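You operate a simulated robot arm through the tools that you are given. There is no shell and no other tool. Be economical: measure what you need, move in short steps, check, and stop when the job is done.

The job below is to be done with a simulated robot arm. You get a single attempt, and the scene is never put back.

TASK
Put things in order on the folding table top. At the end: the white refill is on the orange custard tub; the clear cup stands where the orange funnel stood; the orange funnel stands where the white refill stood; the yellow rice label stands where the clear cup stood; whatever was shut is shut again. Leave all else as you found it, and nothing knocked over.

It is judged by the outcome, as a careful person would: the job done as asked, and still so three seconds after it is handed in. It fails if anything else is knocked over, pushed out of place, dropped, spilled or broken.

THE ROBOT
A 6-joint arm with a two-finger parallel gripper, fixed in place. Base frame: the origin is at the foot of the arm, x ahead of it, y to its left, z up; the work surface is at about z = 0. Readings come in cm, rad, newtons and seconds.
With the tool pointing down near the work surface it reaches from about 16 to 42 cm from the base axis. Its first joint turns from -1.152 to 1.152 rad. Payload 1.57 kg.
Tool frame: the origin (TCP) lies between the finger pads and is the grasp point; the fingertips stand 3 cm ahead of it; z points along the fingers, y is the line along which they close. Largest opening 8 cm; finger width 1.7, thickness 1.2; the body of the gripper, 4 by 8.2 cm, starts 8 cm behind the TCP.
Orientation is that of the tool frame in the base frame, as a unit quaternion [x, y, z, w]. With the fingers straight down and closing along the base's y, the tool's x points along the base's -x, its y along +y and its z along -z.

THE INTERFACE
- The arm moves only by the tool apply_moves. Its argument "targets" is a list of rows, each a list of 7 numbers: the shift along the base's x, y, z in m, then the turn, a rotation vector about the base's x, y, z in rad, then the opening, from 0 (shut) to 1 (fully open). In form: [[dx, dy, dz, ax, ay, az, hand], ...]. A call has 1 to 20 rows; each row shifts and turns the commanded pose from where the row before left it. Each row takes 0.2 s and may step no farther than 5 cm and 0.15 rad from the row before; otherwise, or with a gripper value out of range, the whole call is refused. A pose out of reach is approached as far as the arm can. The call stops where the force on the tool passes 40 N (or 10 N more than at its start, if that is more) or the arm is blocked; 0.2 s more then pass. The fingers move at their own pace (about 15.3 cm/s each) and stop on an object; they squeeze with about 20 N. The grip force told is the motor's: it shows also when the fingers shut on nothing. Time passes only in rows, and 0.2 s behind the last, so rows that do not move let the fingers close. The reply holds the time, the measured pose of the TCP, the force on the tool along the base axes, the opening and the grip force, in the units named above and with some noise, and new pictures: "views" is both (left out), scene, wrist or none.
- Cameras (640 x 400 px; columns grow to the right, rows downward): "scene" is fixed at [4.17, -32.59, 41.62]; the picture's right is [0.87, -0.49, 0.00], its down [-0.32, -0.57, -0.76] and it looks along [0.37, 0.66, -0.65] (base axes); focal length 214 px, centre (320, 200). "wrist" rides on the gripper at [7.2, -0.7, -12.2] in the tool frame; the picture's right is [0.09, 1.00, 0.00], its down [-0.84, 0.08, -0.54] and it looks along [-0.54, 0.05, 0.84] (tool axes); focal length 238 px, centre (320, 200). There is no depth. A picture from a camera that has moved, and an enlarged one, comes with that camera's place and axes in the base frame and with its lens.
- enlarge(camera, box): a new picture of the part [left, top, right, bottom] of that camera's present view, enlarged. The clock stands still meanwhile.
- hand_in(): hands the job in; it is judged then, once.

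Go step by step. Nothing tells you positions but the pictures and the camera data: compare them with the known pose of the tool, close in by small moves and look again before you grip or let go. The budget is 120 turns and 170 pictures, counting those below and the enlarged ones. Unless the task says otherwise, let go and move clear before handing in, and close with one line.

The tools are called after ">>>" by a JSON object that holds its "method" and its "body". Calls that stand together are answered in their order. apply_moves: Moves the arm, as the interface text tells. Its arguments: {"type":"object","properties":{"targets":{"type":"array"},"views":{"type":"string","enum":["both","scene","wrist","none"]}},"required":["targets"]} The other tools are called the same way: enlarge (camera, box) takes an enlarged picture of a part of a camera's view; hand_in () hands the job in.

At the start:

```text
clock: 0.0
ee_pos: [22.44, -5.15, 28.61]
ee_rot: [0.0, 1.0, 0.001, 0.0]
ft_force: [-0.4, -0.3, 0.0]
width: 7.99
grip_force: 0.1
```

scene: 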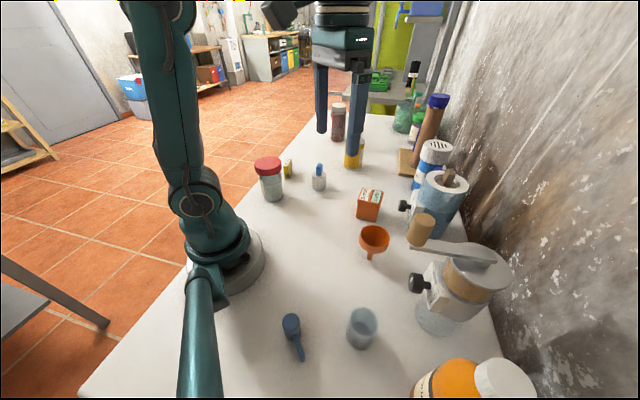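
wrist: 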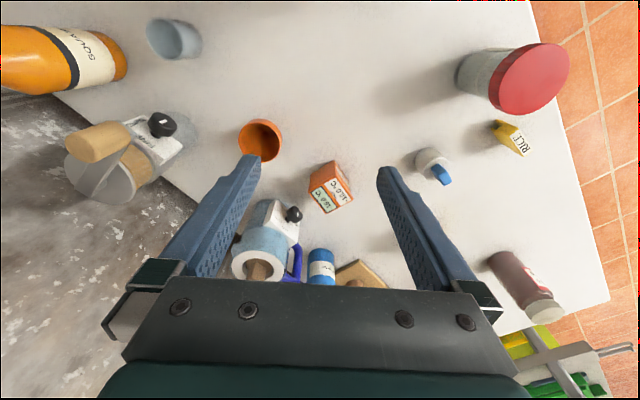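

I see a table with a clear cup, an orange funnel, an orange box, a yellow rice block, and a small bottle. I'll enlarge views to identify everything.

>>> {"method": "enlarge", "body": {"camera": "scene", "box": [240, 80, 480, 230]}}

>>> {"method": "enlarge", "body": {"camera": "wrist", "box": [380, 40, 620, 190]}}

>>> {"method": "enlarge", "body": {"camera": "scene", "box": [260, 210, 560, 400]}}

>>> {"method": "enlarge", "body": {"camera": "wrist", "box": [220, 100, 400, 300]}}

```text
2.67 times, centred on (360, 155) of scene
camera zoom: at [4.17, -32.59, 41.62], right [0.87, -0.49, 0.0], down [-0.32, -0.57, -0.76], along [0.37, 0.66, -0.65], focal length 572 px, centre (213, 320)
```

zoom: 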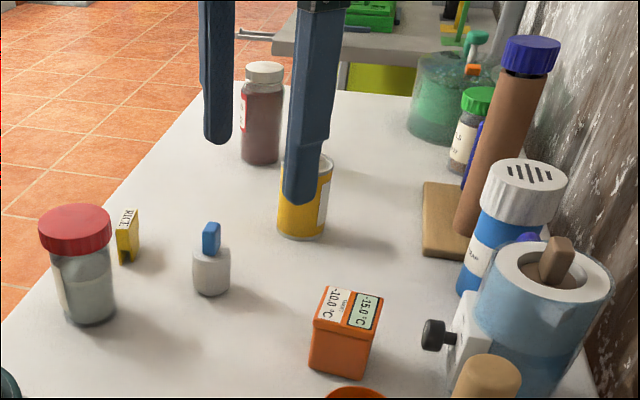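

```text
2.67 times, centred on (500, 115) of wrist
camera zoom: at [15.18, -5.8, 40.8], right [-0.09, 1.0, 0.0], down [0.84, 0.08, 0.54], along [0.54, 0.05, -0.84], focal length 636 px, centre (-160, 427)
```

zoom: 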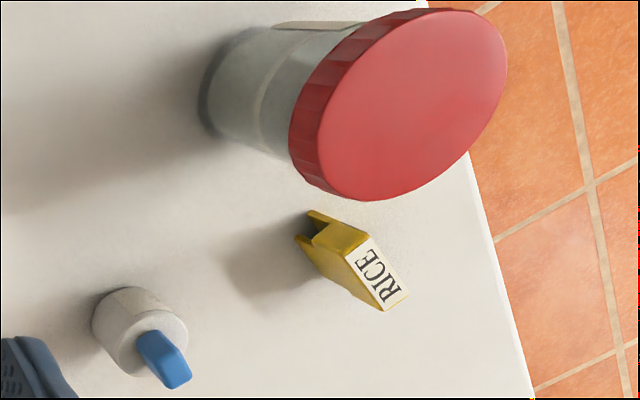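

```text
2.11 times, centred on (410, 305) of scene
camera zoom: at [4.17, -32.59, 41.62], right [0.87, -0.49, 0.0], down [-0.32, -0.57, -0.76], along [0.37, 0.66, -0.65], focal length 452 px, centre (130, -21)
```

zoom: 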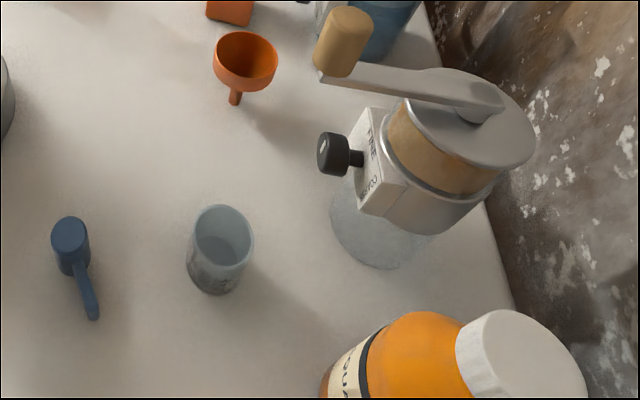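

```text
2.00 times, centred on (310, 200) of wrist
camera zoom: at [15.18, -5.8, 40.8], right [-0.09, 1.0, 0.0], down [0.84, 0.08, 0.54], along [0.54, 0.05, -0.84], focal length 477 px, centre (340, 200)
```

zoom: 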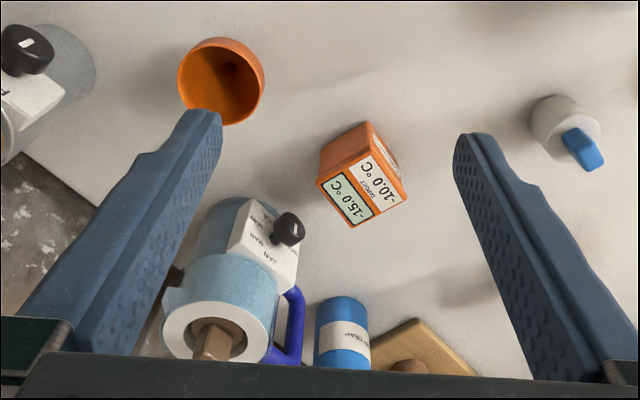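

I'll move the arm aside to view the far yellow-orange can and the small white item better.

>>> {"method": "apply_moves", "body": {"targets": [[0, 0.04, 0, 0, 0, 0, 1], [0, 0.04, 0, 0, 0, 0, 1], [0, 0.04, 0, 0, 0, 0, 1], [-0.02, 0.03, 0, 0, 0, 0, 1], [0, 0, 0, 0, 0, 0, 1]]}}

>>> {"method": "enlarge", "body": {"camera": "scene", "box": [300, 90, 460, 190]}}

>>> {"method": "enlarge", "body": {"camera": "wrist", "box": [200, 40, 520, 240]}}

```text
clock: 1.2
ee_pos: [20.29, 9.86, 28.67]
ee_rot: [0.0, 1.0, 0.0, 0.0]
ft_force: [-0.2, 0.7, 0.1]
width: 7.99
grip_force: 0.1
camera wrist: at [13.22, 9.26, 40.89], right [-0.09, 1.0, 0.0], down [0.84, 0.08, 0.54], along [0.54, 0.05, -0.84], focal length 238 px, centre (320, 200)
```

scene: 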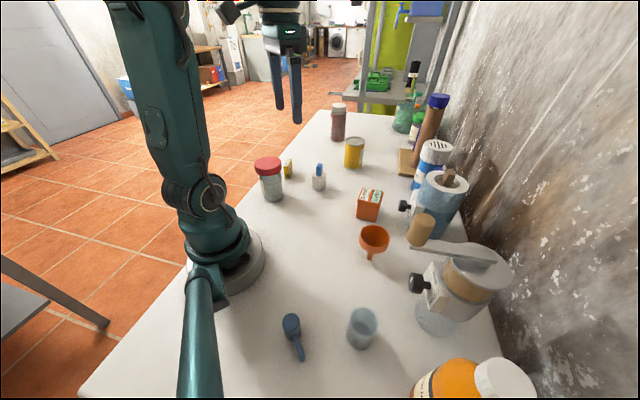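
wrist: 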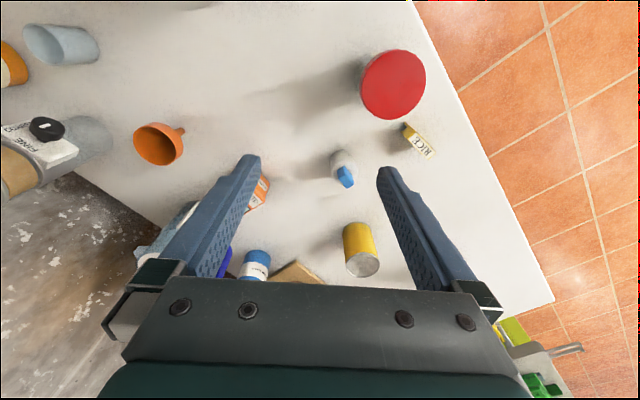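

```text
4.00 times, centred on (380, 140) of scene
camera zoom: at [4.17, -32.59, 41.62], right [0.87, -0.49, 0.0], down [-0.32, -0.57, -0.76], along [0.37, 0.66, -0.65], focal length 858 px, centre (80, 440)
```

zoom: 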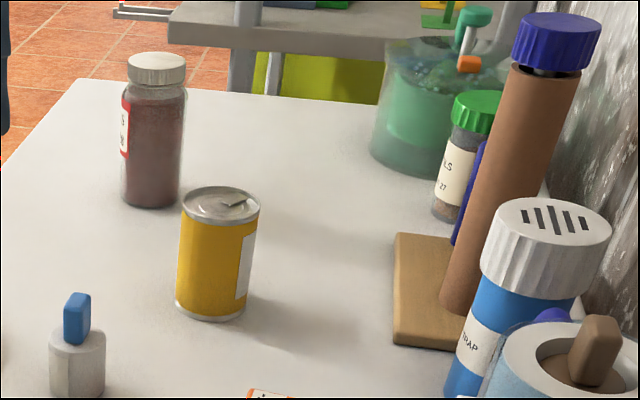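

```text
2.00 times, centred on (360, 140) of wrist
camera zoom: at [13.22, 9.26, 40.89], right [-0.09, 1.0, 0.0], down [0.84, 0.08, 0.54], along [0.54, 0.05, -0.84], focal length 477 px, centre (240, 320)
```

zoom: 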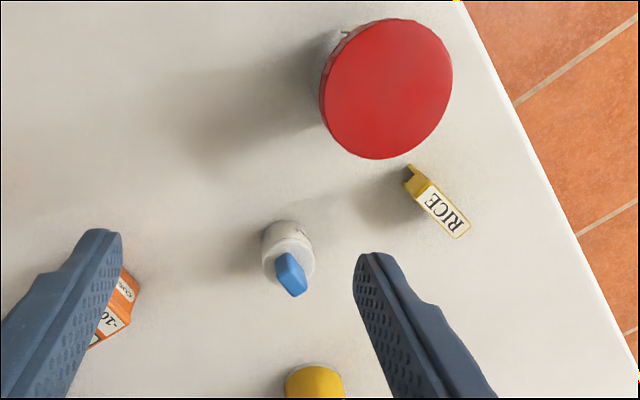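

The yellow thing is a ring-pull can, so the tub may be the orange box with labels. I'll look at it and the white item closer.

>>> {"method": "apply_moves", "body": {"targets": [[0, -0.04, 0, 0, 0, 0, 1], [0, -0.04, 0, 0, 0, 0, 1], [0, -0.03, -0.03, 0, 0, 0, 1], [0.01, 0, -0.04, 0, 0, 0, 1], [0.0, 0, -0.03, 0, 0, 0, 1]]}}

>>> {"method": "enlarge", "body": {"camera": "wrist", "box": [240, 120, 400, 220]}}

>>> {"method": "enlarge", "body": {"camera": "scene", "box": [330, 180, 410, 270]}}

```text
clock: 2.4
ee_pos: [21.36, -1.3, 18.53]
ee_rot: [0.0, 1.0, 0.0, 0.001]
ft_force: [0.2, 0.7, -0.1]
width: 8.03
grip_force: 0.1
camera wrist: at [14.21, -1.85, 30.76], right [-0.09, 1.0, 0.0], down [0.84, 0.08, 0.54], along [0.54, 0.05, -0.84], focal length 238 px, centre (320, 200)
```

scene: 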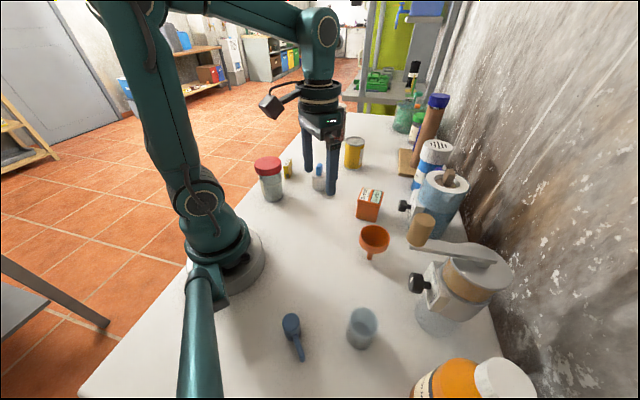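
wrist: 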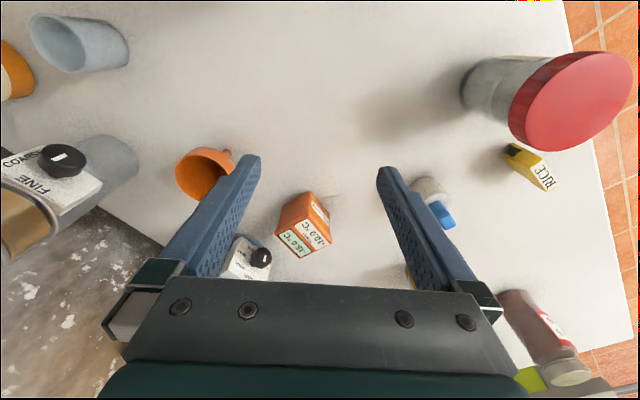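

```text
4.00 times, centred on (320, 170) of wrist
camera zoom: at [14.21, -1.85, 30.76], right [-0.09, 1.0, 0.0], down [0.84, 0.08, 0.54], along [0.54, 0.05, -0.84], focal length 953 px, centre (320, 320)
```

zoom: 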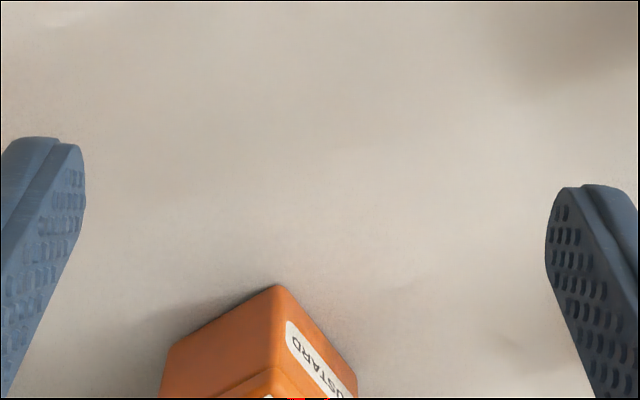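

```text
4.44 times, centred on (370, 225) of scene
camera zoom: at [4.17, -32.59, 41.62], right [0.87, -0.49, 0.0], down [-0.32, -0.57, -0.76], along [0.37, 0.66, -0.65], focal length 953 px, centre (98, 89)
```

zoom: 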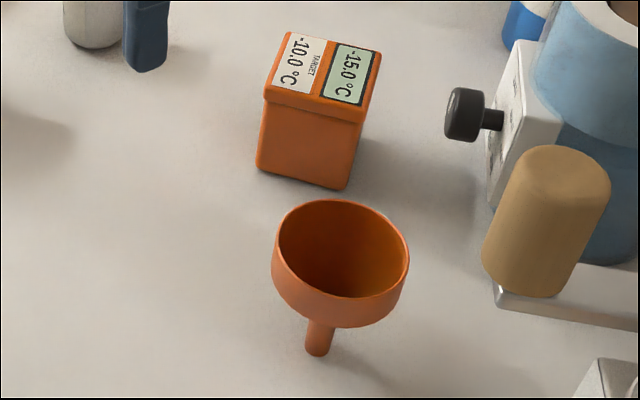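

The orange box is labelled CUSTARD, so it is the tub; the small white cylinder with the blue tab should be the refill, at about (31, 15.5). I'll move over it for a closer look.

>>> {"method": "apply_moves", "body": {"targets": [[0, 0.04, 0, 0, 0, 0, 1], [0, 0.04, 0, 0, 0, 0, 1], [0.02, 0.04, 0, 0, 0, 0, 1], [0.03, 0.04, 0, 0, 0, 0, 1], [0.0, 0.005, -0.01, 0, 0, 0, 1]]}}

>>> {"method": "enlarge", "body": {"camera": "wrist", "box": [240, 100, 480, 280]}}

```text
clock: 3.6
ee_pos: [26.47, 15.25, 17.75]
ee_rot: [-0.001, 1.0, 0.0, 0.0]
ft_force: [-0.6, -0.1, 0.3]
width: 8.02
grip_force: 0.0
camera wrist: at [19.22, 14.64, 29.85], right [-0.09, 1.0, 0.0], down [0.84, 0.08, 0.54], along [0.54, 0.05, -0.84], focal length 238 px, centre (320, 200)
```

scene: 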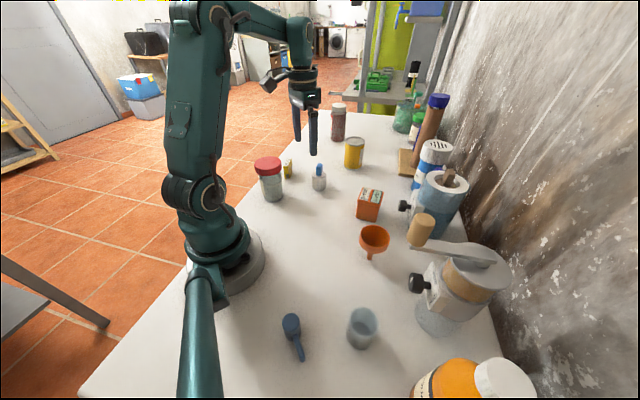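
wrist: 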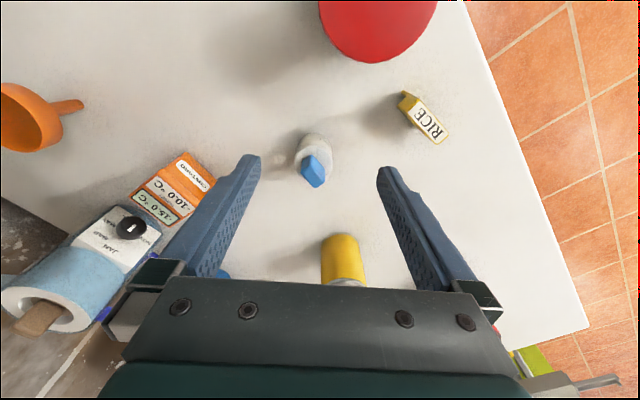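

```text
2.22 times, centred on (360, 190) of wrist
camera zoom: at [19.22, 14.64, 29.85], right [-0.09, 1.0, 0.0], down [0.84, 0.08, 0.54], along [0.54, 0.05, -0.84], focal length 530 px, centre (231, 222)
```

zoom: 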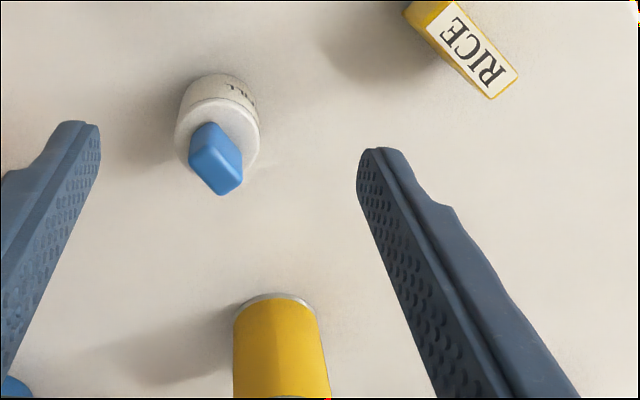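

The refill carries "...ILL" text, confirming it; I put it at about (30.2, 15.0). I'll come over it and lower partway, then check.

>>> {"method": "apply_moves", "body": {"targets": [[0.037, -0.002, 0, 0, 0, 0, 1], [0, 0, -0.03, 0, 0, 0, 1], [0, 0, -0.02, 0, 0, 0, 1], [0, 0, 0, 0, 0, 0, 1]]}}

>>> {"method": "enlarge", "body": {"camera": "scene", "box": [270, 120, 390, 210]}}

```text
clock: 4.6
ee_pos: [30.05, 15.18, 12.54]
ee_rot: [-0.001, 1.0, 0.0, 0.0]
ft_force: [-0.4, 0.4, 0.2]
width: 7.99
grip_force: 0.1
camera wrist: at [22.89, 14.51, 24.78], right [-0.09, 1.0, 0.0], down [0.84, 0.08, 0.54], along [0.54, 0.05, -0.84], focal length 238 px, centre (320, 200)
```

scene: 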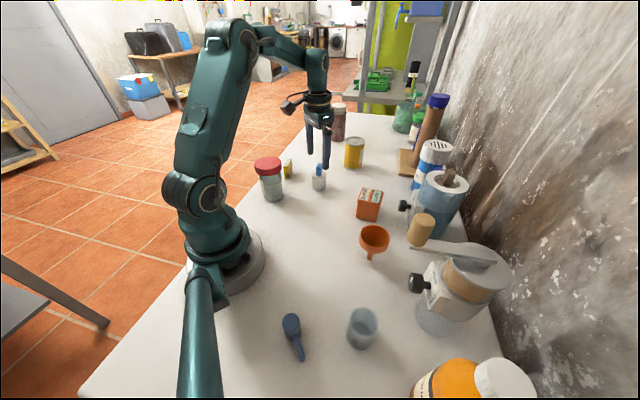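
wrist: 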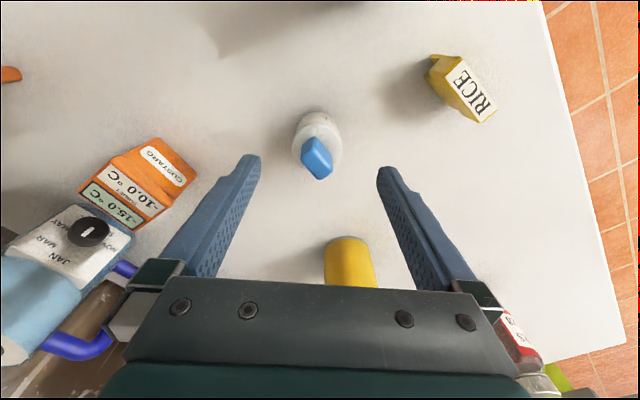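

```text
4.44 times, centred on (330, 165) of scene
camera zoom: at [4.17, -32.59, 41.62], right [0.87, -0.49, 0.0], down [-0.32, -0.57, -0.76], along [0.37, 0.66, -0.65], focal length 953 px, centre (276, 356)
```

zoom: 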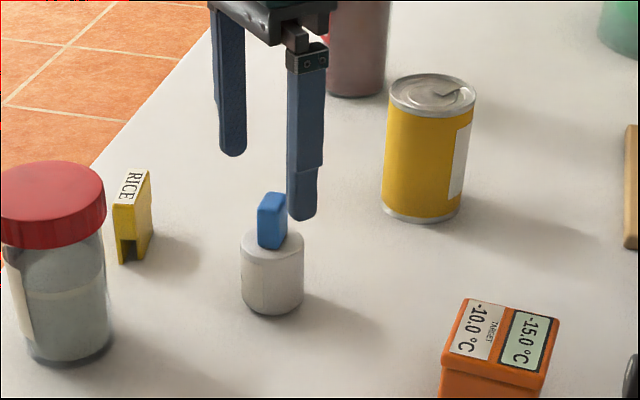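

The refill sits between the fingers at about (30.1, 14.9). I'll lower and close.

>>> {"method": "apply_moves", "body": {"targets": [[0, -0.002, -0.03, 0, 0, 0, 1], [0, 0, -0.03, 0, 0, 0, 1], [0, 0, -0.027, 0, 0, 0, 1], [0, 0, 0, 0, 0, 0, 1]]}}

>>> {"method": "enlarge", "body": {"camera": "wrist", "box": [220, 60, 420, 200]}}

>>> {"method": "enlarge", "body": {"camera": "scene", "box": [270, 120, 390, 210]}}

```text
clock: 5.6
ee_pos: [30.06, 14.88, 3.79]
ee_rot: [-0.001, 1.0, 0.0, 0.0]
ft_force: [0.0, 0.4, 0.5]
width: 8.01
grip_force: 0.1
camera wrist: at [22.87, 14.28, 16.06], right [-0.09, 1.0, 0.0], down [0.84, 0.08, 0.54], along [0.54, 0.05, -0.84], focal length 238 px, centre (320, 200)
```

scene: 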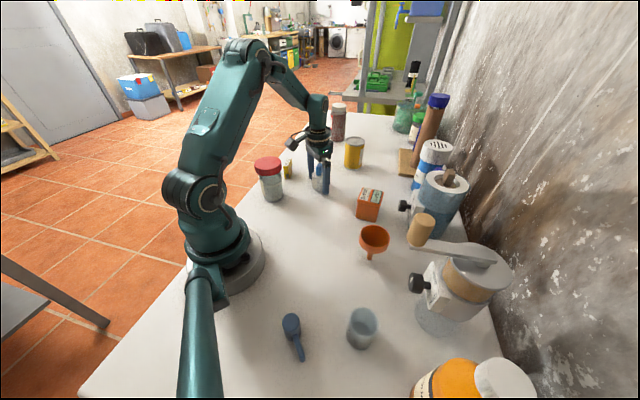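
wrist: 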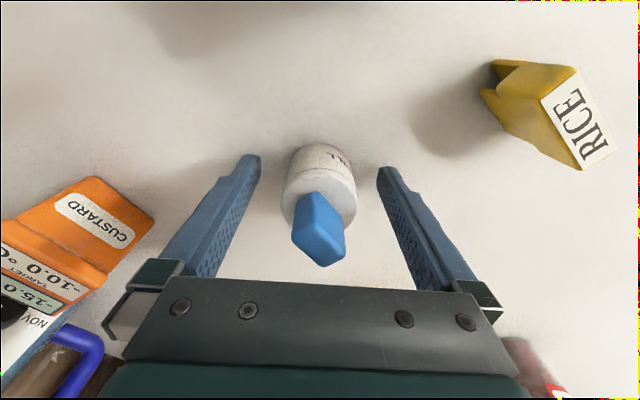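

```text
2.86 times, centred on (320, 130) of wrist
camera zoom: at [22.87, 14.28, 16.06], right [-0.09, 1.0, 0.0], down [0.84, 0.08, 0.54], along [0.54, 0.05, -0.84], focal length 681 px, centre (320, 400)
```

zoom: 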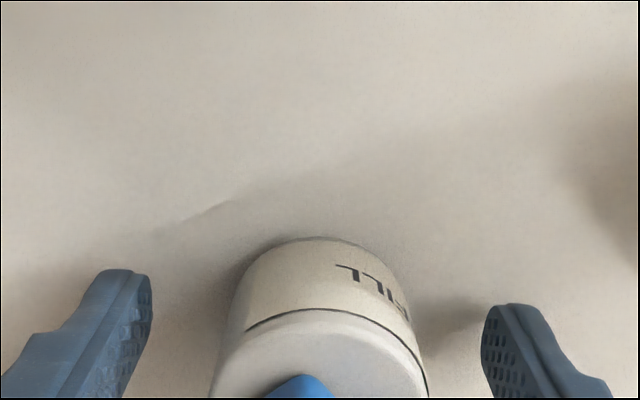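

```text
4.44 times, centred on (330, 165) of scene
camera zoom: at [4.17, -32.59, 41.62], right [0.87, -0.49, 0.0], down [-0.32, -0.57, -0.76], along [0.37, 0.66, -0.65], focal length 953 px, centre (276, 356)
```

zoom: 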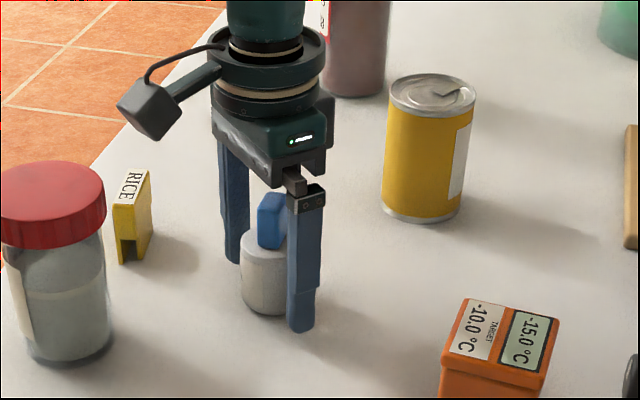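

The refill is well placed between the fingers, its centre a few mm ahead at x≈30.4. I'll shift slightly forward and close.

>>> {"method": "apply_moves", "body": {"targets": [[0.003, -0.001, -0.002, 0, 0, 0, 1], [0, 0, 0, 0, 0, 0, 0.5], [0, 0, 0, 0, 0, 0, 0.3], [0, 0, 0, 0, 0, 0, 0.3], [0, 0, 0, 0, 0, 0, 0.3]], "views": "wrist"}}

```text
clock: 6.8
ee_pos: [30.33, 14.83, 3.65]
ee_rot: [-0.001, 1.0, 0.0, 0.0]
ft_force: [1.2, 0.4, -0.5]
width: 4.31
grip_force: 19.8
camera wrist: at [23.19, 14.2, 15.91], right [-0.09, 1.0, 0.0], down [0.84, 0.08, 0.54], along [0.54, 0.05, -0.84], focal length 238 px, centre (320, 200)
```

wrist: 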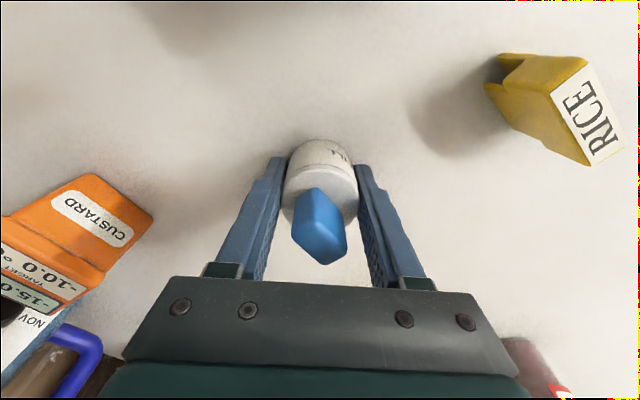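

Gripped (width 4.31). The refill's home is about (30.6, 14.8). I'll lift and carry it toward the tub, which I put near (37.2, -1.2).

>>> {"method": "apply_moves", "body": {"targets": [[0, 0, 0.02, 0, 0, 0, 0.3], [0, 0, 0.04, 0, 0, 0, 0.3], [0, 0, 0.04, 0, 0, 0, 0.3], [0, 0, 0.02, 0, 0, 0, 0.3], [0, -0.04, 0, 0, 0, 0, 0.3], [0, -0.04, 0, 0, 0, 0, 0.3], [0.01, -0.04, 0, 0, 0, 0, 0.3], [0.02, -0.03, 0, 0, 0, 0, 0.3], [0, 0, 0, 0, 0, 0, 0.3]]}}

>>> {"method": "enlarge", "body": {"camera": "scene", "box": [320, 130, 440, 230]}}

```text
clock: 8.8
ee_pos: [33.21, -0.1, 15.64]
ee_rot: [-0.001, 1.0, -0.001, 0.0]
ft_force: [0.0, 0.1, -0.5]
width: 4.31
grip_force: 20.1
camera wrist: at [26.1, -0.78, 27.88], right [-0.09, 1.0, 0.0], down [0.84, 0.08, 0.54], along [0.54, 0.05, -0.84], focal length 238 px, centre (320, 200)
```

scene: 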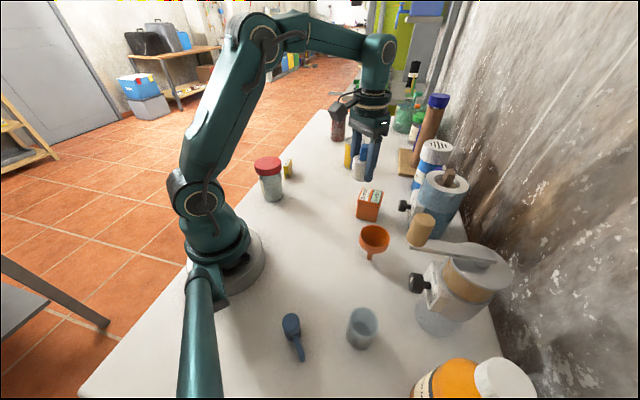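
wrist: 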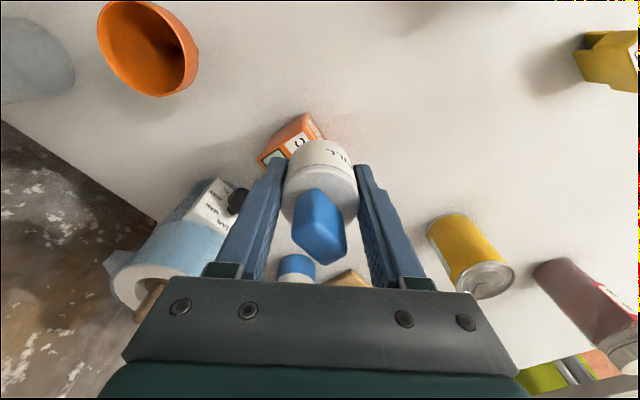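

```text
4.00 times, centred on (380, 180) of scene
camera zoom: at [4.17, -32.59, 41.62], right [0.87, -0.49, 0.0], down [-0.32, -0.57, -0.76], along [0.37, 0.66, -0.65], focal length 858 px, centre (80, 280)
```

zoom: 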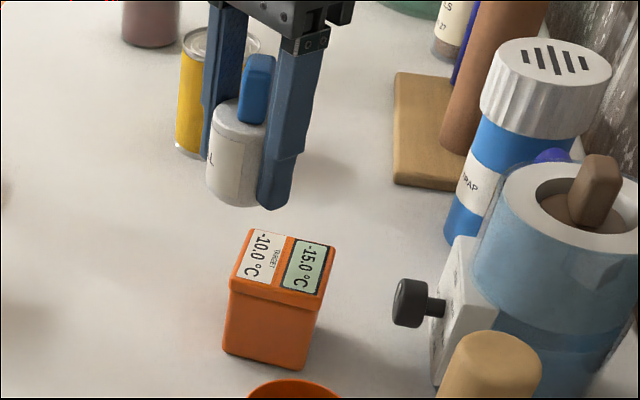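

The tub's top centre is near (37.0, -1.3) at height about 5.5. I'll go above it and lower to just over the lid.

>>> {"method": "apply_moves", "body": {"targets": [[0.02, -0.008, 0, 0, 0, 0, 0.3], [0.015, -0.004, 0, 0, 0, 0, 0.3], [0, 0, -0.03, 0, 0, 0, 0.3], [0, 0, -0.018, 0, 0, 0, 0.3], [0, 0, 0, 0, 0, 0, 0.3]]}}

>>> {"method": "enlarge", "body": {"camera": "scene", "box": [320, 130, 440, 230]}}

>>> {"method": "enlarge", "body": {"camera": "wrist", "box": [220, 60, 420, 280]}}

```text
clock: 10.0
ee_pos: [36.85, -1.43, 10.97]
ee_rot: [-0.001, 1.0, -0.001, 0.0]
ft_force: [0.2, 0.4, -0.3]
width: 4.32
grip_force: 19.7
camera wrist: at [29.71, -2.01, 23.04], right [-0.09, 1.0, 0.0], down [0.84, 0.08, 0.54], along [0.54, 0.05, -0.84], focal length 238 px, centre (320, 200)
```

scene: 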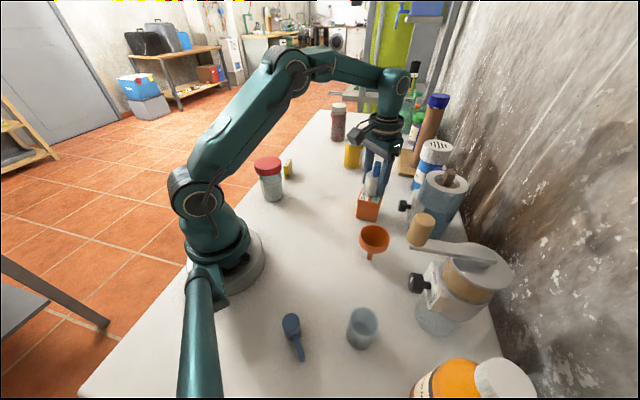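
wrist: 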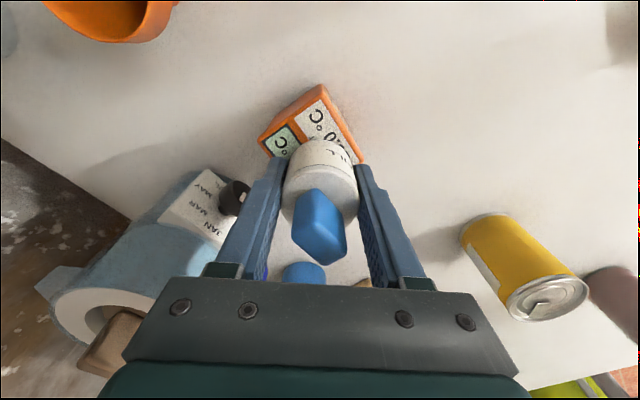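

```text
4.00 times, centred on (380, 180) of scene
camera zoom: at [4.17, -32.59, 41.62], right [0.87, -0.49, 0.0], down [-0.32, -0.57, -0.76], along [0.37, 0.66, -0.65], focal length 858 px, centre (80, 280)
```

zoom: 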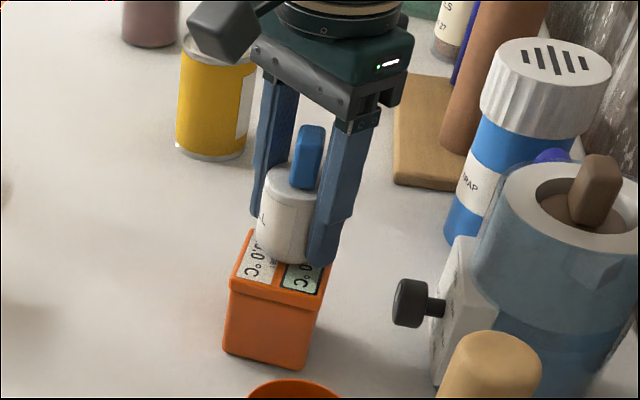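

```text
1.82 times, centred on (320, 170) of wrist
camera zoom: at [29.71, -2.01, 23.04], right [-0.09, 1.0, 0.0], down [0.84, 0.08, 0.54], along [0.54, 0.05, -0.84], focal length 433 px, centre (320, 254)
```

zoom: 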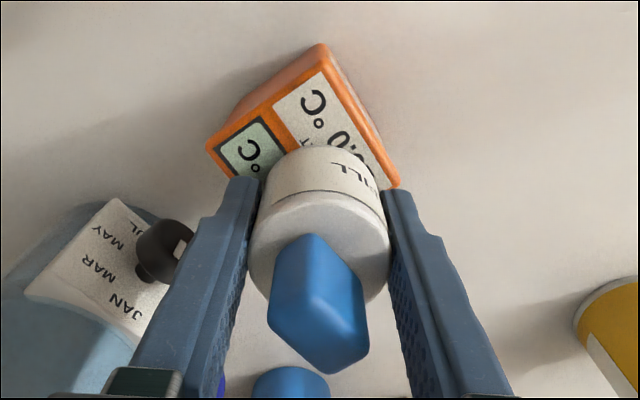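

The refill lines up over the lid centre. I'll lower in small steps and watch the force.

>>> {"method": "apply_moves", "body": {"targets": [[0, 0, -0.008, 0, 0, 0, 0.3], [0, 0, -0.004, 0, 0, 0, 0.3], [0, 0, -0.002, 0, 0, 0, 0.3], [0, 0, 0, 0, 0, 0, 0.3]], "views": "none"}}

>>> {"method": "enlarge", "body": {"camera": "scene", "box": [340, 150, 420, 220]}}

```text
clock: 10.8
ee_pos: [36.85, -1.35, 9.84]
ee_rot: [0.0, 1.0, 0.0, 0.004]
ft_force: [-1.2, -0.2, 4.1]
width: 4.32
grip_force: 20.3
stopped in row 3: the force on the tool passed its limit (the readings are from after the stop); the commanded pose is now the measured one
```

```text
5.71 times, centred on (380, 185) of scene
camera zoom: at [4.17, -32.59, 41.62], right [0.87, -0.49, 0.0], down [-0.32, -0.57, -0.76], along [0.37, 0.66, -0.65], focal length 1226 px, centre (-23, 286)
```

zoom: 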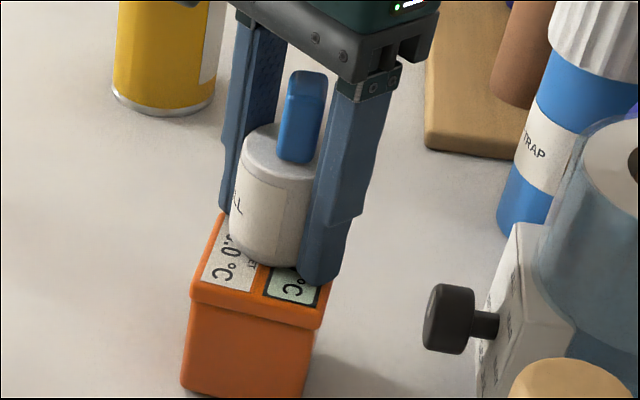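

Contact shows the lid is at about 6.2 cm, which puts its centre nearer (36.4, -2.0). I'll lift slightly, shift the refill to the centre and set it down again.

>>> {"method": "apply_moves", "body": {"targets": [[0, 0, 0.006, 0, 0, 0, 0.3], [-0.007, -0.006, 0, 0, 0, 0, 0.3], [0, 0, 0, 0, 0, 0, 0.3], [0, 0, -0.003, 0, 0, 0, 0.3], [0, 0, -0.002, 0, 0, 0, 0.3]], "views": "wrist"}}

>>> {"method": "enlarge", "body": {"camera": "scene", "box": [340, 150, 420, 220]}}

```text
clock: 12.0
ee_pos: [36.19, -2.07, 9.92]
ee_rot: [0.0, 1.0, 0.0, 0.004]
ft_force: [-0.3, 0.0, -1.6]
width: 4.31
grip_force: 20.1
camera wrist: at [28.99, -2.59, 22.05], right [-0.09, 1.0, 0.0], down [0.83, 0.08, 0.55], along [0.55, 0.05, -0.84], focal length 238 px, centre (320, 200)
```

wrist: 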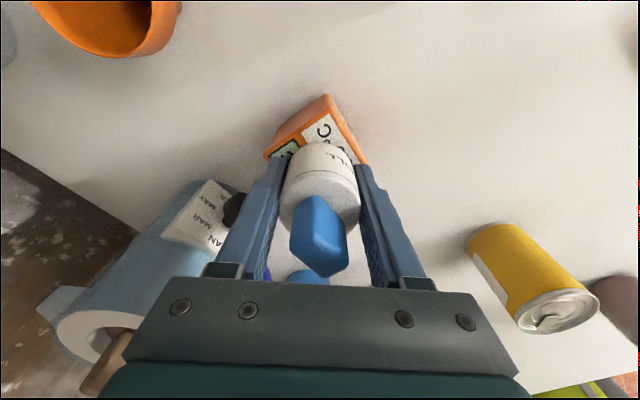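

```text
5.71 times, centred on (380, 185) of scene
camera zoom: at [4.17, -32.59, 41.62], right [0.87, -0.49, 0.0], down [-0.32, -0.57, -0.76], along [0.37, 0.66, -0.65], focal length 1226 px, centre (-23, 286)
```

zoom: 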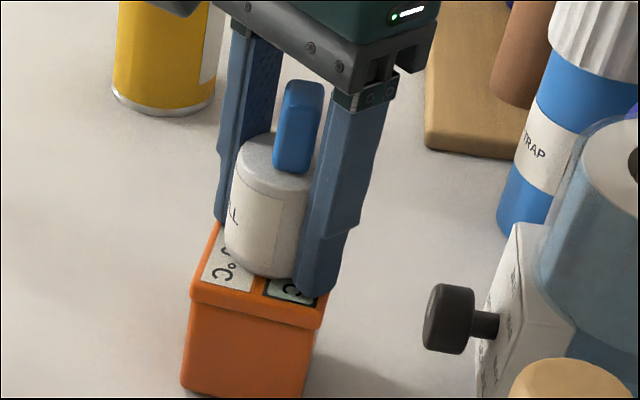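

The refill is centred over the tub. I'll lower the last millimetre and open partway.

>>> {"method": "apply_moves", "body": {"targets": [[0, 0, -0.001, 0, 0, 0, 0.3], [0, 0, 0, 0, 0, 0, 0.3], [0, 0, 0, 0, 0, 0, 0.58], [0, 0, 0, 0, 0, 0, 0.7], [0, 0, 0, 0, 0, 0, 0.75]], "views": "none"}}

>>> {"method": "enlarge", "body": {"camera": "scene", "box": [340, 150, 420, 220]}}

```text
clock: 13.2
ee_pos: [36.32, -2.0, 9.69]
ee_rot: [-0.001, 1.0, -0.001, 0.004]
ft_force: [-0.4, -1.8, 6.2]
width: 5.79
grip_force: 0.1
```

```text
5.71 times, centred on (380, 185) of scene
camera zoom: at [4.17, -32.59, 41.62], right [0.87, -0.49, 0.0], down [-0.32, -0.57, -0.76], along [0.37, 0.66, -0.65], focal length 1226 px, centre (-23, 286)
```

zoom: 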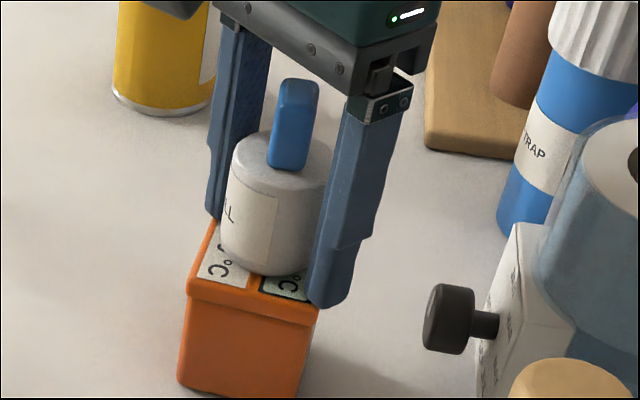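

The refill is released and standing; a residual force suggests light contact, so I'll rise gently straight up.

>>> {"method": "apply_moves", "body": {"targets": [[0, 0, 0.003, 0, 0, 0, 0.75], [0, 0, 0.01, 0, 0, 0, 0.75], [0, 0, 0.03, 0, 0, 0, 0.75], [0, 0, 0.04, 0, 0, 0, 0.75], [0, 0, 0.04, 0, 0, 0, 0.75]], "views": "wrist"}}

>>> {"method": "enlarge", "body": {"camera": "scene", "box": [340, 150, 420, 220]}}

```text
clock: 14.4
ee_pos: [35.91, -2.04, 21.81]
ee_rot: [0.0, 1.0, 0.0, 0.002]
ft_force: [-0.1, 0.6, 0.4]
width: 5.98
grip_force: 0.0
out of reach, approached as far as the arm can: row 5
camera wrist: at [28.68, -2.67, 34.02], right [-0.09, 1.0, 0.0], down [0.83, 0.08, 0.55], along [0.54, 0.05, -0.84], focal length 238 px, centre (320, 200)
```

wrist: 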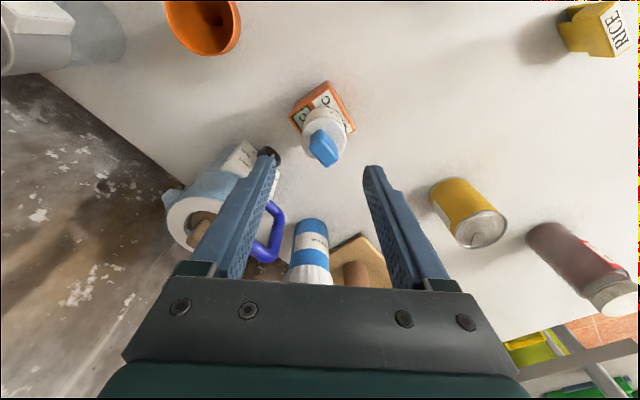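

```text
5.71 times, centred on (380, 185) of scene
camera zoom: at [4.17, -32.59, 41.62], right [0.87, -0.49, 0.0], down [-0.32, -0.57, -0.76], along [0.37, 0.66, -0.65], focal length 1226 px, centre (-23, 286)
```

zoom: 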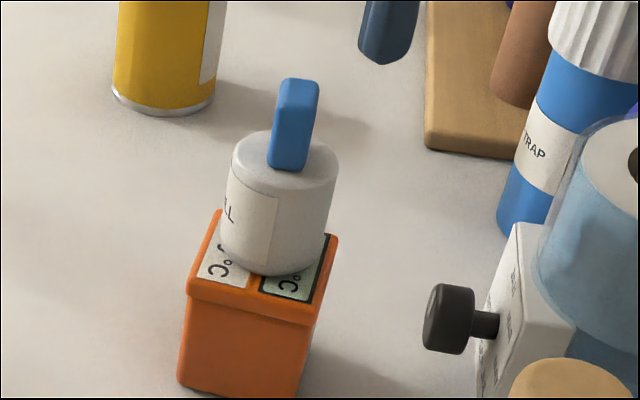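

The refill now stands on the custard tub. Next is the funnel, standing on its stem at about (27.7, -13.3); I'll move to look at it.

>>> {"method": "apply_moves", "body": {"targets": [[-0.03, -0.01, 0, 0, 0, 0, 1], [-0.03, -0.03, -0.01, 0, 0, 0, 1], [-0.03, -0.03, 0, 0, 0, 0, 1], [-0.015, -0.04, -0.01, 0, 0, 0, 1], [0, 0, 0, 0, 0, 0, 1]]}}

>>> {"method": "enlarge", "body": {"camera": "wrist", "box": [220, 60, 420, 220]}}

```text
clock: 15.6
ee_pos: [25.34, -13.01, 20.06]
ee_rot: [-0.001, 1.0, 0.0, 0.005]
ft_force: [-0.4, 1.0, 0.3]
width: 8.0
grip_force: 0.1
camera wrist: at [18.09, -13.59, 32.16], right [-0.09, 1.0, 0.0], down [0.83, 0.08, 0.55], along [0.55, 0.05, -0.84], focal length 238 px, centre (320, 200)
```

scene: 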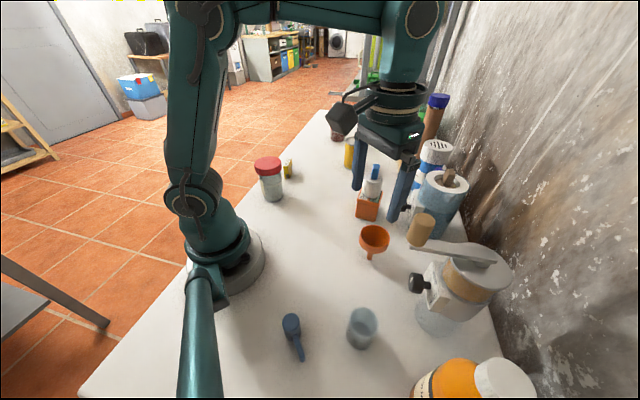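
wrist: 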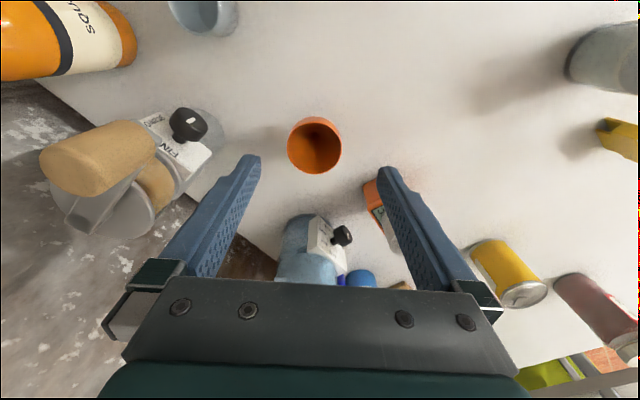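

```text
2.50 times, centred on (320, 140) of wrist
camera zoom: at [18.09, -13.59, 32.16], right [-0.09, 1.0, 0.0], down [0.83, 0.08, 0.55], along [0.55, 0.05, -0.84], focal length 596 px, centre (320, 350)
```

zoom: 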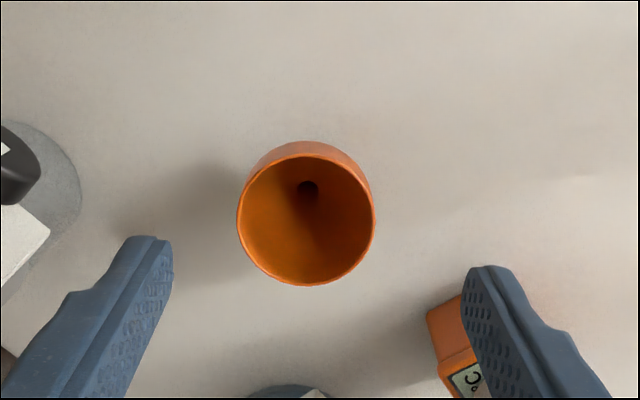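

The funnel's rim centre is at about (27.7, -13.35), 6 cm wide. I'll align above it, level the tool and lower partway.

>>> {"method": "apply_moves", "body": {"targets": [[0.023, -0.003, 0, 0, 0.009, 0, 1], [0, 0, -0.04, 0, 0, 0, 1], [0, 0, -0.045, 0, 0, 0, 1], [0, 0, 0, 0, 0, 0, 1]]}}

>>> {"method": "enlarge", "body": {"camera": "scene", "box": [320, 170, 440, 270]}}

```text
clock: 16.6
ee_pos: [27.75, -13.35, 11.43]
ee_rot: [-0.001, 1.0, 0.0, -0.001]
ft_force: [0.6, 0.5, 0.1]
width: 8.01
grip_force: 0.0
camera wrist: at [20.56, -13.89, 23.64], right [-0.09, 1.0, 0.0], down [0.84, 0.08, 0.54], along [0.54, 0.05, -0.84], focal length 238 px, centre (320, 200)
```

scene: 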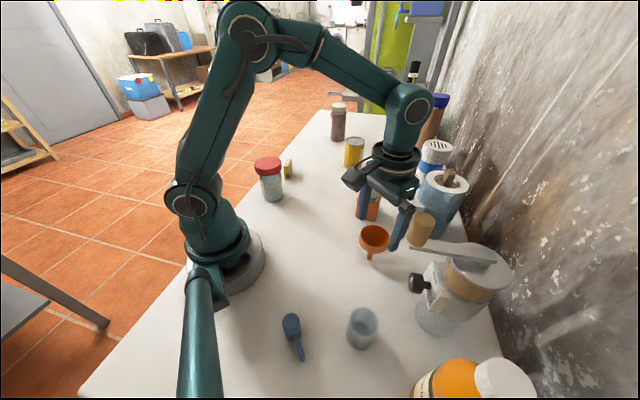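
wrist: 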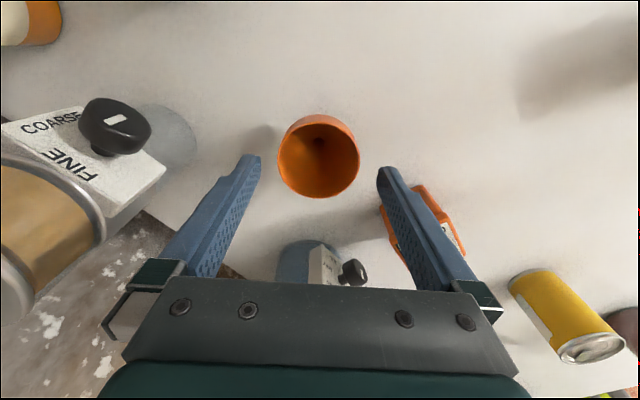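

```text
4.00 times, centred on (380, 220) of scene
camera zoom: at [4.17, -32.59, 41.62], right [0.87, -0.49, 0.0], down [-0.32, -0.57, -0.76], along [0.37, 0.66, -0.65], focal length 858 px, centre (80, 120)
```

zoom: 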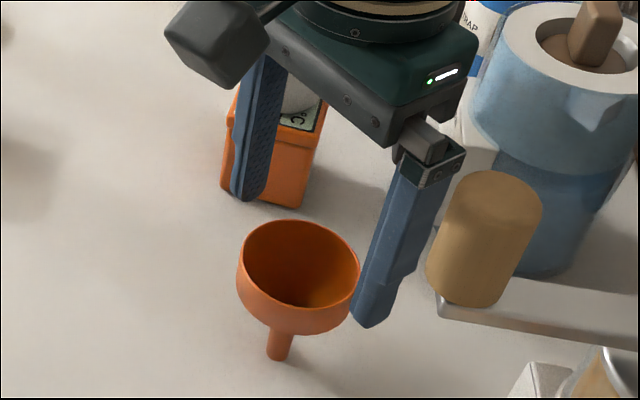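

Aligned within a few mm; I'll nudge back 2 mm and lower around the bowl, then check before closing.

>>> {"method": "apply_moves", "body": {"targets": [[-0.002, 0, -0.02, 0, 0, 0, 1], [0, 0, -0.02, 0, 0, 0, 1], [0, 0, -0.007, 0, 0, 0, 1], [0, 0, 0, 0, 0, 0, 1]], "views": "wrist"}}

>>> {"method": "enlarge", "body": {"camera": "scene", "box": [320, 170, 440, 270]}}

```text
clock: 17.6
ee_pos: [27.47, -13.43, 6.77]
ee_rot: [-0.001, 1.0, -0.001, -0.002]
ft_force: [0.1, -0.4, -0.3]
width: 7.99
grip_force: 0.1
camera wrist: at [20.35, -13.91, 18.92], right [-0.09, 1.0, 0.0], down [0.84, 0.08, 0.54], along [0.54, 0.05, -0.84], focal length 238 px, centre (320, 200)
```

wrist: 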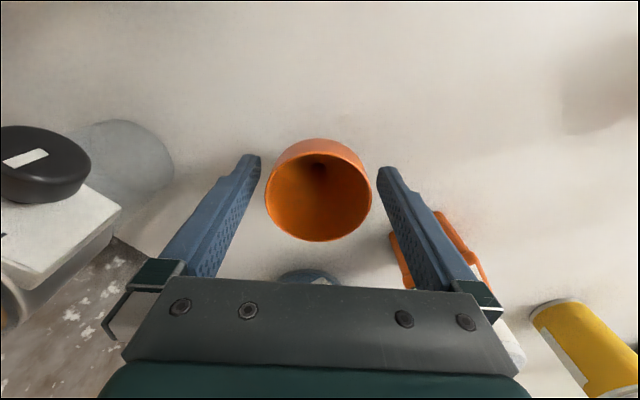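

```text
4.00 times, centred on (380, 220) of scene
camera zoom: at [4.17, -32.59, 41.62], right [0.87, -0.49, 0.0], down [-0.32, -0.57, -0.76], along [0.37, 0.66, -0.65], focal length 858 px, centre (80, 120)
```

zoom: 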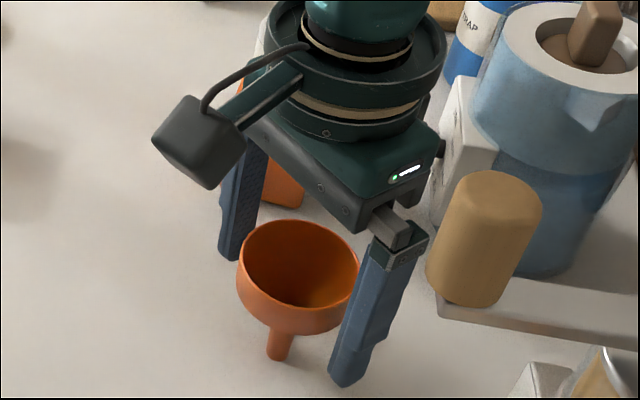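

The bowl is centred between the fingers, so I'll close in small steps.

>>> {"method": "apply_moves", "body": {"targets": [[0, 0, 0, 0, 0, 0, 0.85], [0, 0, 0, 0, 0, 0, 0.78], [0, 0, 0, 0, 0, 0, 0.74], [0, 0, 0, 0, 0, 0, 0.7], [0, 0, 0, 0, 0, 0, 0.65], [0, 0, 0, 0, 0, 0, 0.65]], "views": "wrist"}}

>>> {"method": "enlarge", "body": {"camera": "scene", "box": [320, 170, 440, 270]}}

```text
clock: 19.0
ee_pos: [27.44, -13.28, 6.71]
ee_rot: [0.0, 1.0, 0.0, 0.0]
ft_force: [-0.5, -0.6, -0.3]
width: 5.86
grip_force: 19.5
camera wrist: at [20.35, -13.91, 18.94], right [-0.09, 1.0, 0.0], down [0.84, 0.08, 0.54], along [0.54, 0.05, -0.84], focal length 238 px, centre (320, 200)
```

wrist: 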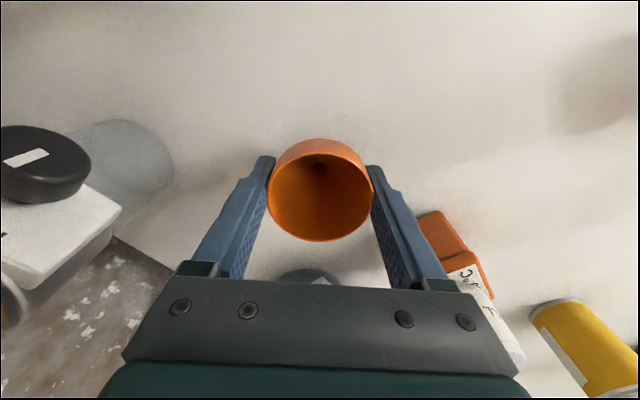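

```text
4.00 times, centred on (380, 220) of scene
camera zoom: at [4.17, -32.59, 41.62], right [0.87, -0.49, 0.0], down [-0.32, -0.57, -0.76], along [0.37, 0.66, -0.65], focal length 858 px, centre (80, 120)
```

zoom: 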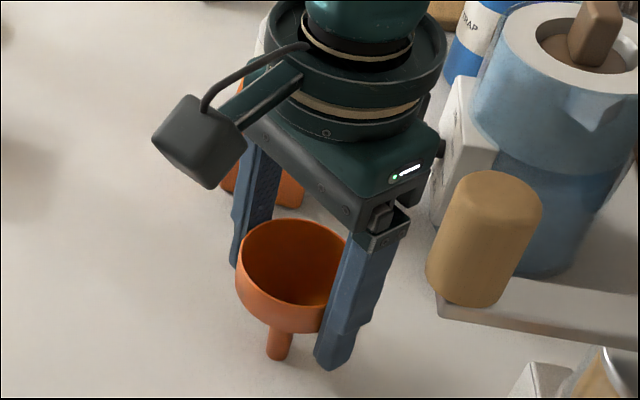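

The funnel is held (width 5.86) with its stem centre about 0.3 cm ahead of the TCP. I'll lift it and carry it along x≈26, clear of the tub, to the refill's old spot at TCP (30.33, 14.85).

>>> {"method": "apply_moves", "body": {"targets": [[0, 0, 0.02, 0, 0, 0, 0.65], [0, 0, 0.04, 0, 0, 0, 0.65], [0, 0, 0.04, 0, 0, 0, 0.65], [-0.015, 0.03, 0.01, 0, 0, 0, 0.65], [0, 0.04, 0, 0, 0, 0, 0.65], [0, 0.04, 0, 0, 0, 0, 0.65], [0, 0.04, 0, 0, 0, 0, 0.65], [0, 0.04, 0, 0, 0, 0, 0.65], [0, 0.04, 0, 0, 0, 0, 0.65], [0.02, 0.03, 0, 0, 0, 0, 0.65], [0.024, 0.0215, 0, 0, 0, 0, 0.65], [0, 0, 0, 0, 0, 0, 0.65]]}}

```text
clock: 21.6
ee_pos: [30.31, 14.81, 17.72]
ee_rot: [-0.001, 1.0, -0.001, -0.001]
ft_force: [1.5, 0.8, -0.6]
width: 5.86
grip_force: 20.0
camera wrist: at [23.23, 14.24, 30.0], right [-0.09, 1.0, 0.0], down [0.84, 0.08, 0.54], along [0.54, 0.05, -0.84], focal length 238 px, centre (320, 200)
```

scene: 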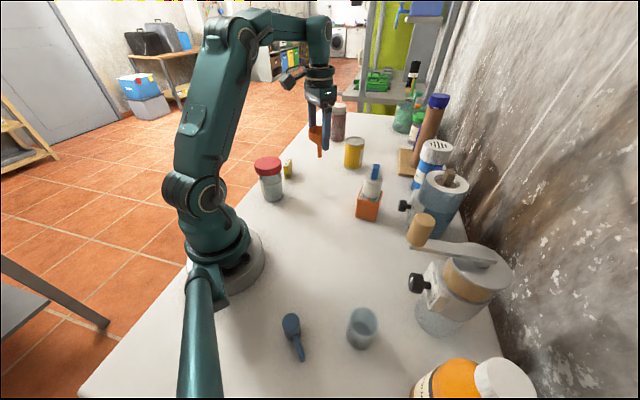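
wrist: 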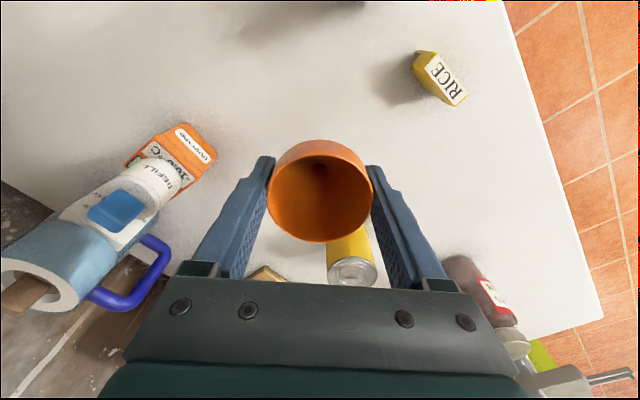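

I'm over the spot, clear of everything. I'll lower to just above the table and then creep down.

>>> {"method": "apply_moves", "body": {"targets": [[0, 0, -0.04, 0, 0, 0, 0.65], [0, 0, -0.04, 0, 0, 0, 0.65], [0, 0, -0.023, 0, 0, 0, 0.65], [0, 0, 0, 0, 0, 0, 0.65], [0, 0, -0.003, 0, 0, 0, 0.65], [0, 0, -0.002, 0, 0, 0, 0.65], [0, 0, 0, 0, 0, 0, 0.65]], "views": "wrist"}}

>>> {"method": "enlarge", "body": {"camera": "scene", "box": [270, 120, 390, 210]}}

```text
clock: 23.2
ee_pos: [30.33, 14.79, 6.96]
ee_rot: [-0.001, 1.0, 0.0, -0.002]
ft_force: [1.2, 0.6, -0.3]
width: 5.86
grip_force: 19.9
camera wrist: at [23.25, 14.22, 19.14], right [-0.09, 1.0, 0.0], down [0.84, 0.08, 0.54], along [0.54, 0.05, -0.84], focal length 238 px, centre (320, 200)
```

wrist: 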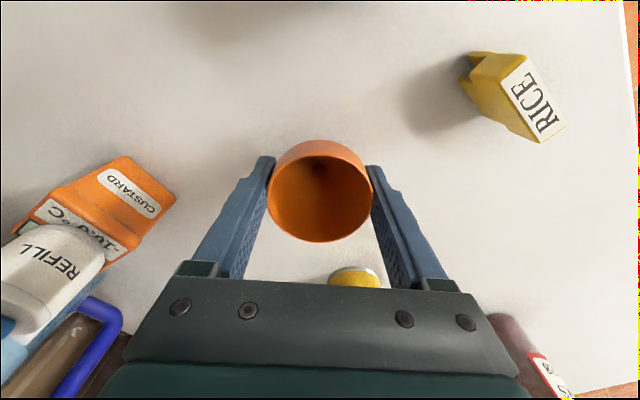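

```text
4.44 times, centred on (330, 165) of scene
camera zoom: at [4.17, -32.59, 41.62], right [0.87, -0.49, 0.0], down [-0.32, -0.57, -0.76], along [0.37, 0.66, -0.65], focal length 953 px, centre (276, 356)
```

zoom: 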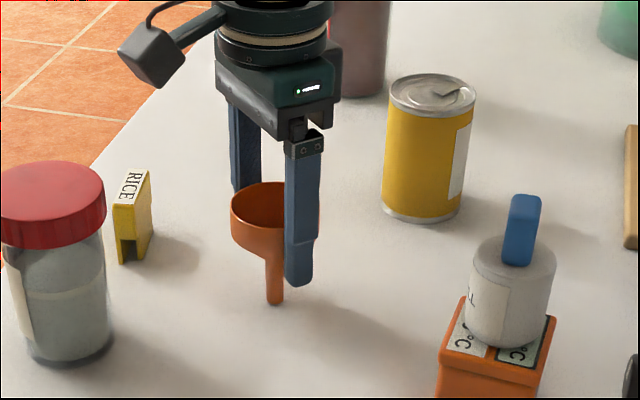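

The stem sits about 2–3 mm above the table and within 3 mm of the refill's old centre. I'll nudge it and creep down to contact.

>>> {"method": "apply_moves", "body": {"targets": [[0.001, 0.002, 0, 0, 0, 0, 0.65], [0, 0, -0.001, 0, 0, 0, 0.65], [0, 0, -0.001, 0, 0, 0, 0.65], [0, 0, 0, 0, 0, 0, 0.65]], "views": "none"}}

```text
clock: 24.2
ee_pos: [30.56, 14.89, 6.65]
ee_rot: [-0.001, 1.0, 0.0, -0.001]
ft_force: [-0.2, 0.2, 1.3]
width: 5.85
grip_force: 19.8
```

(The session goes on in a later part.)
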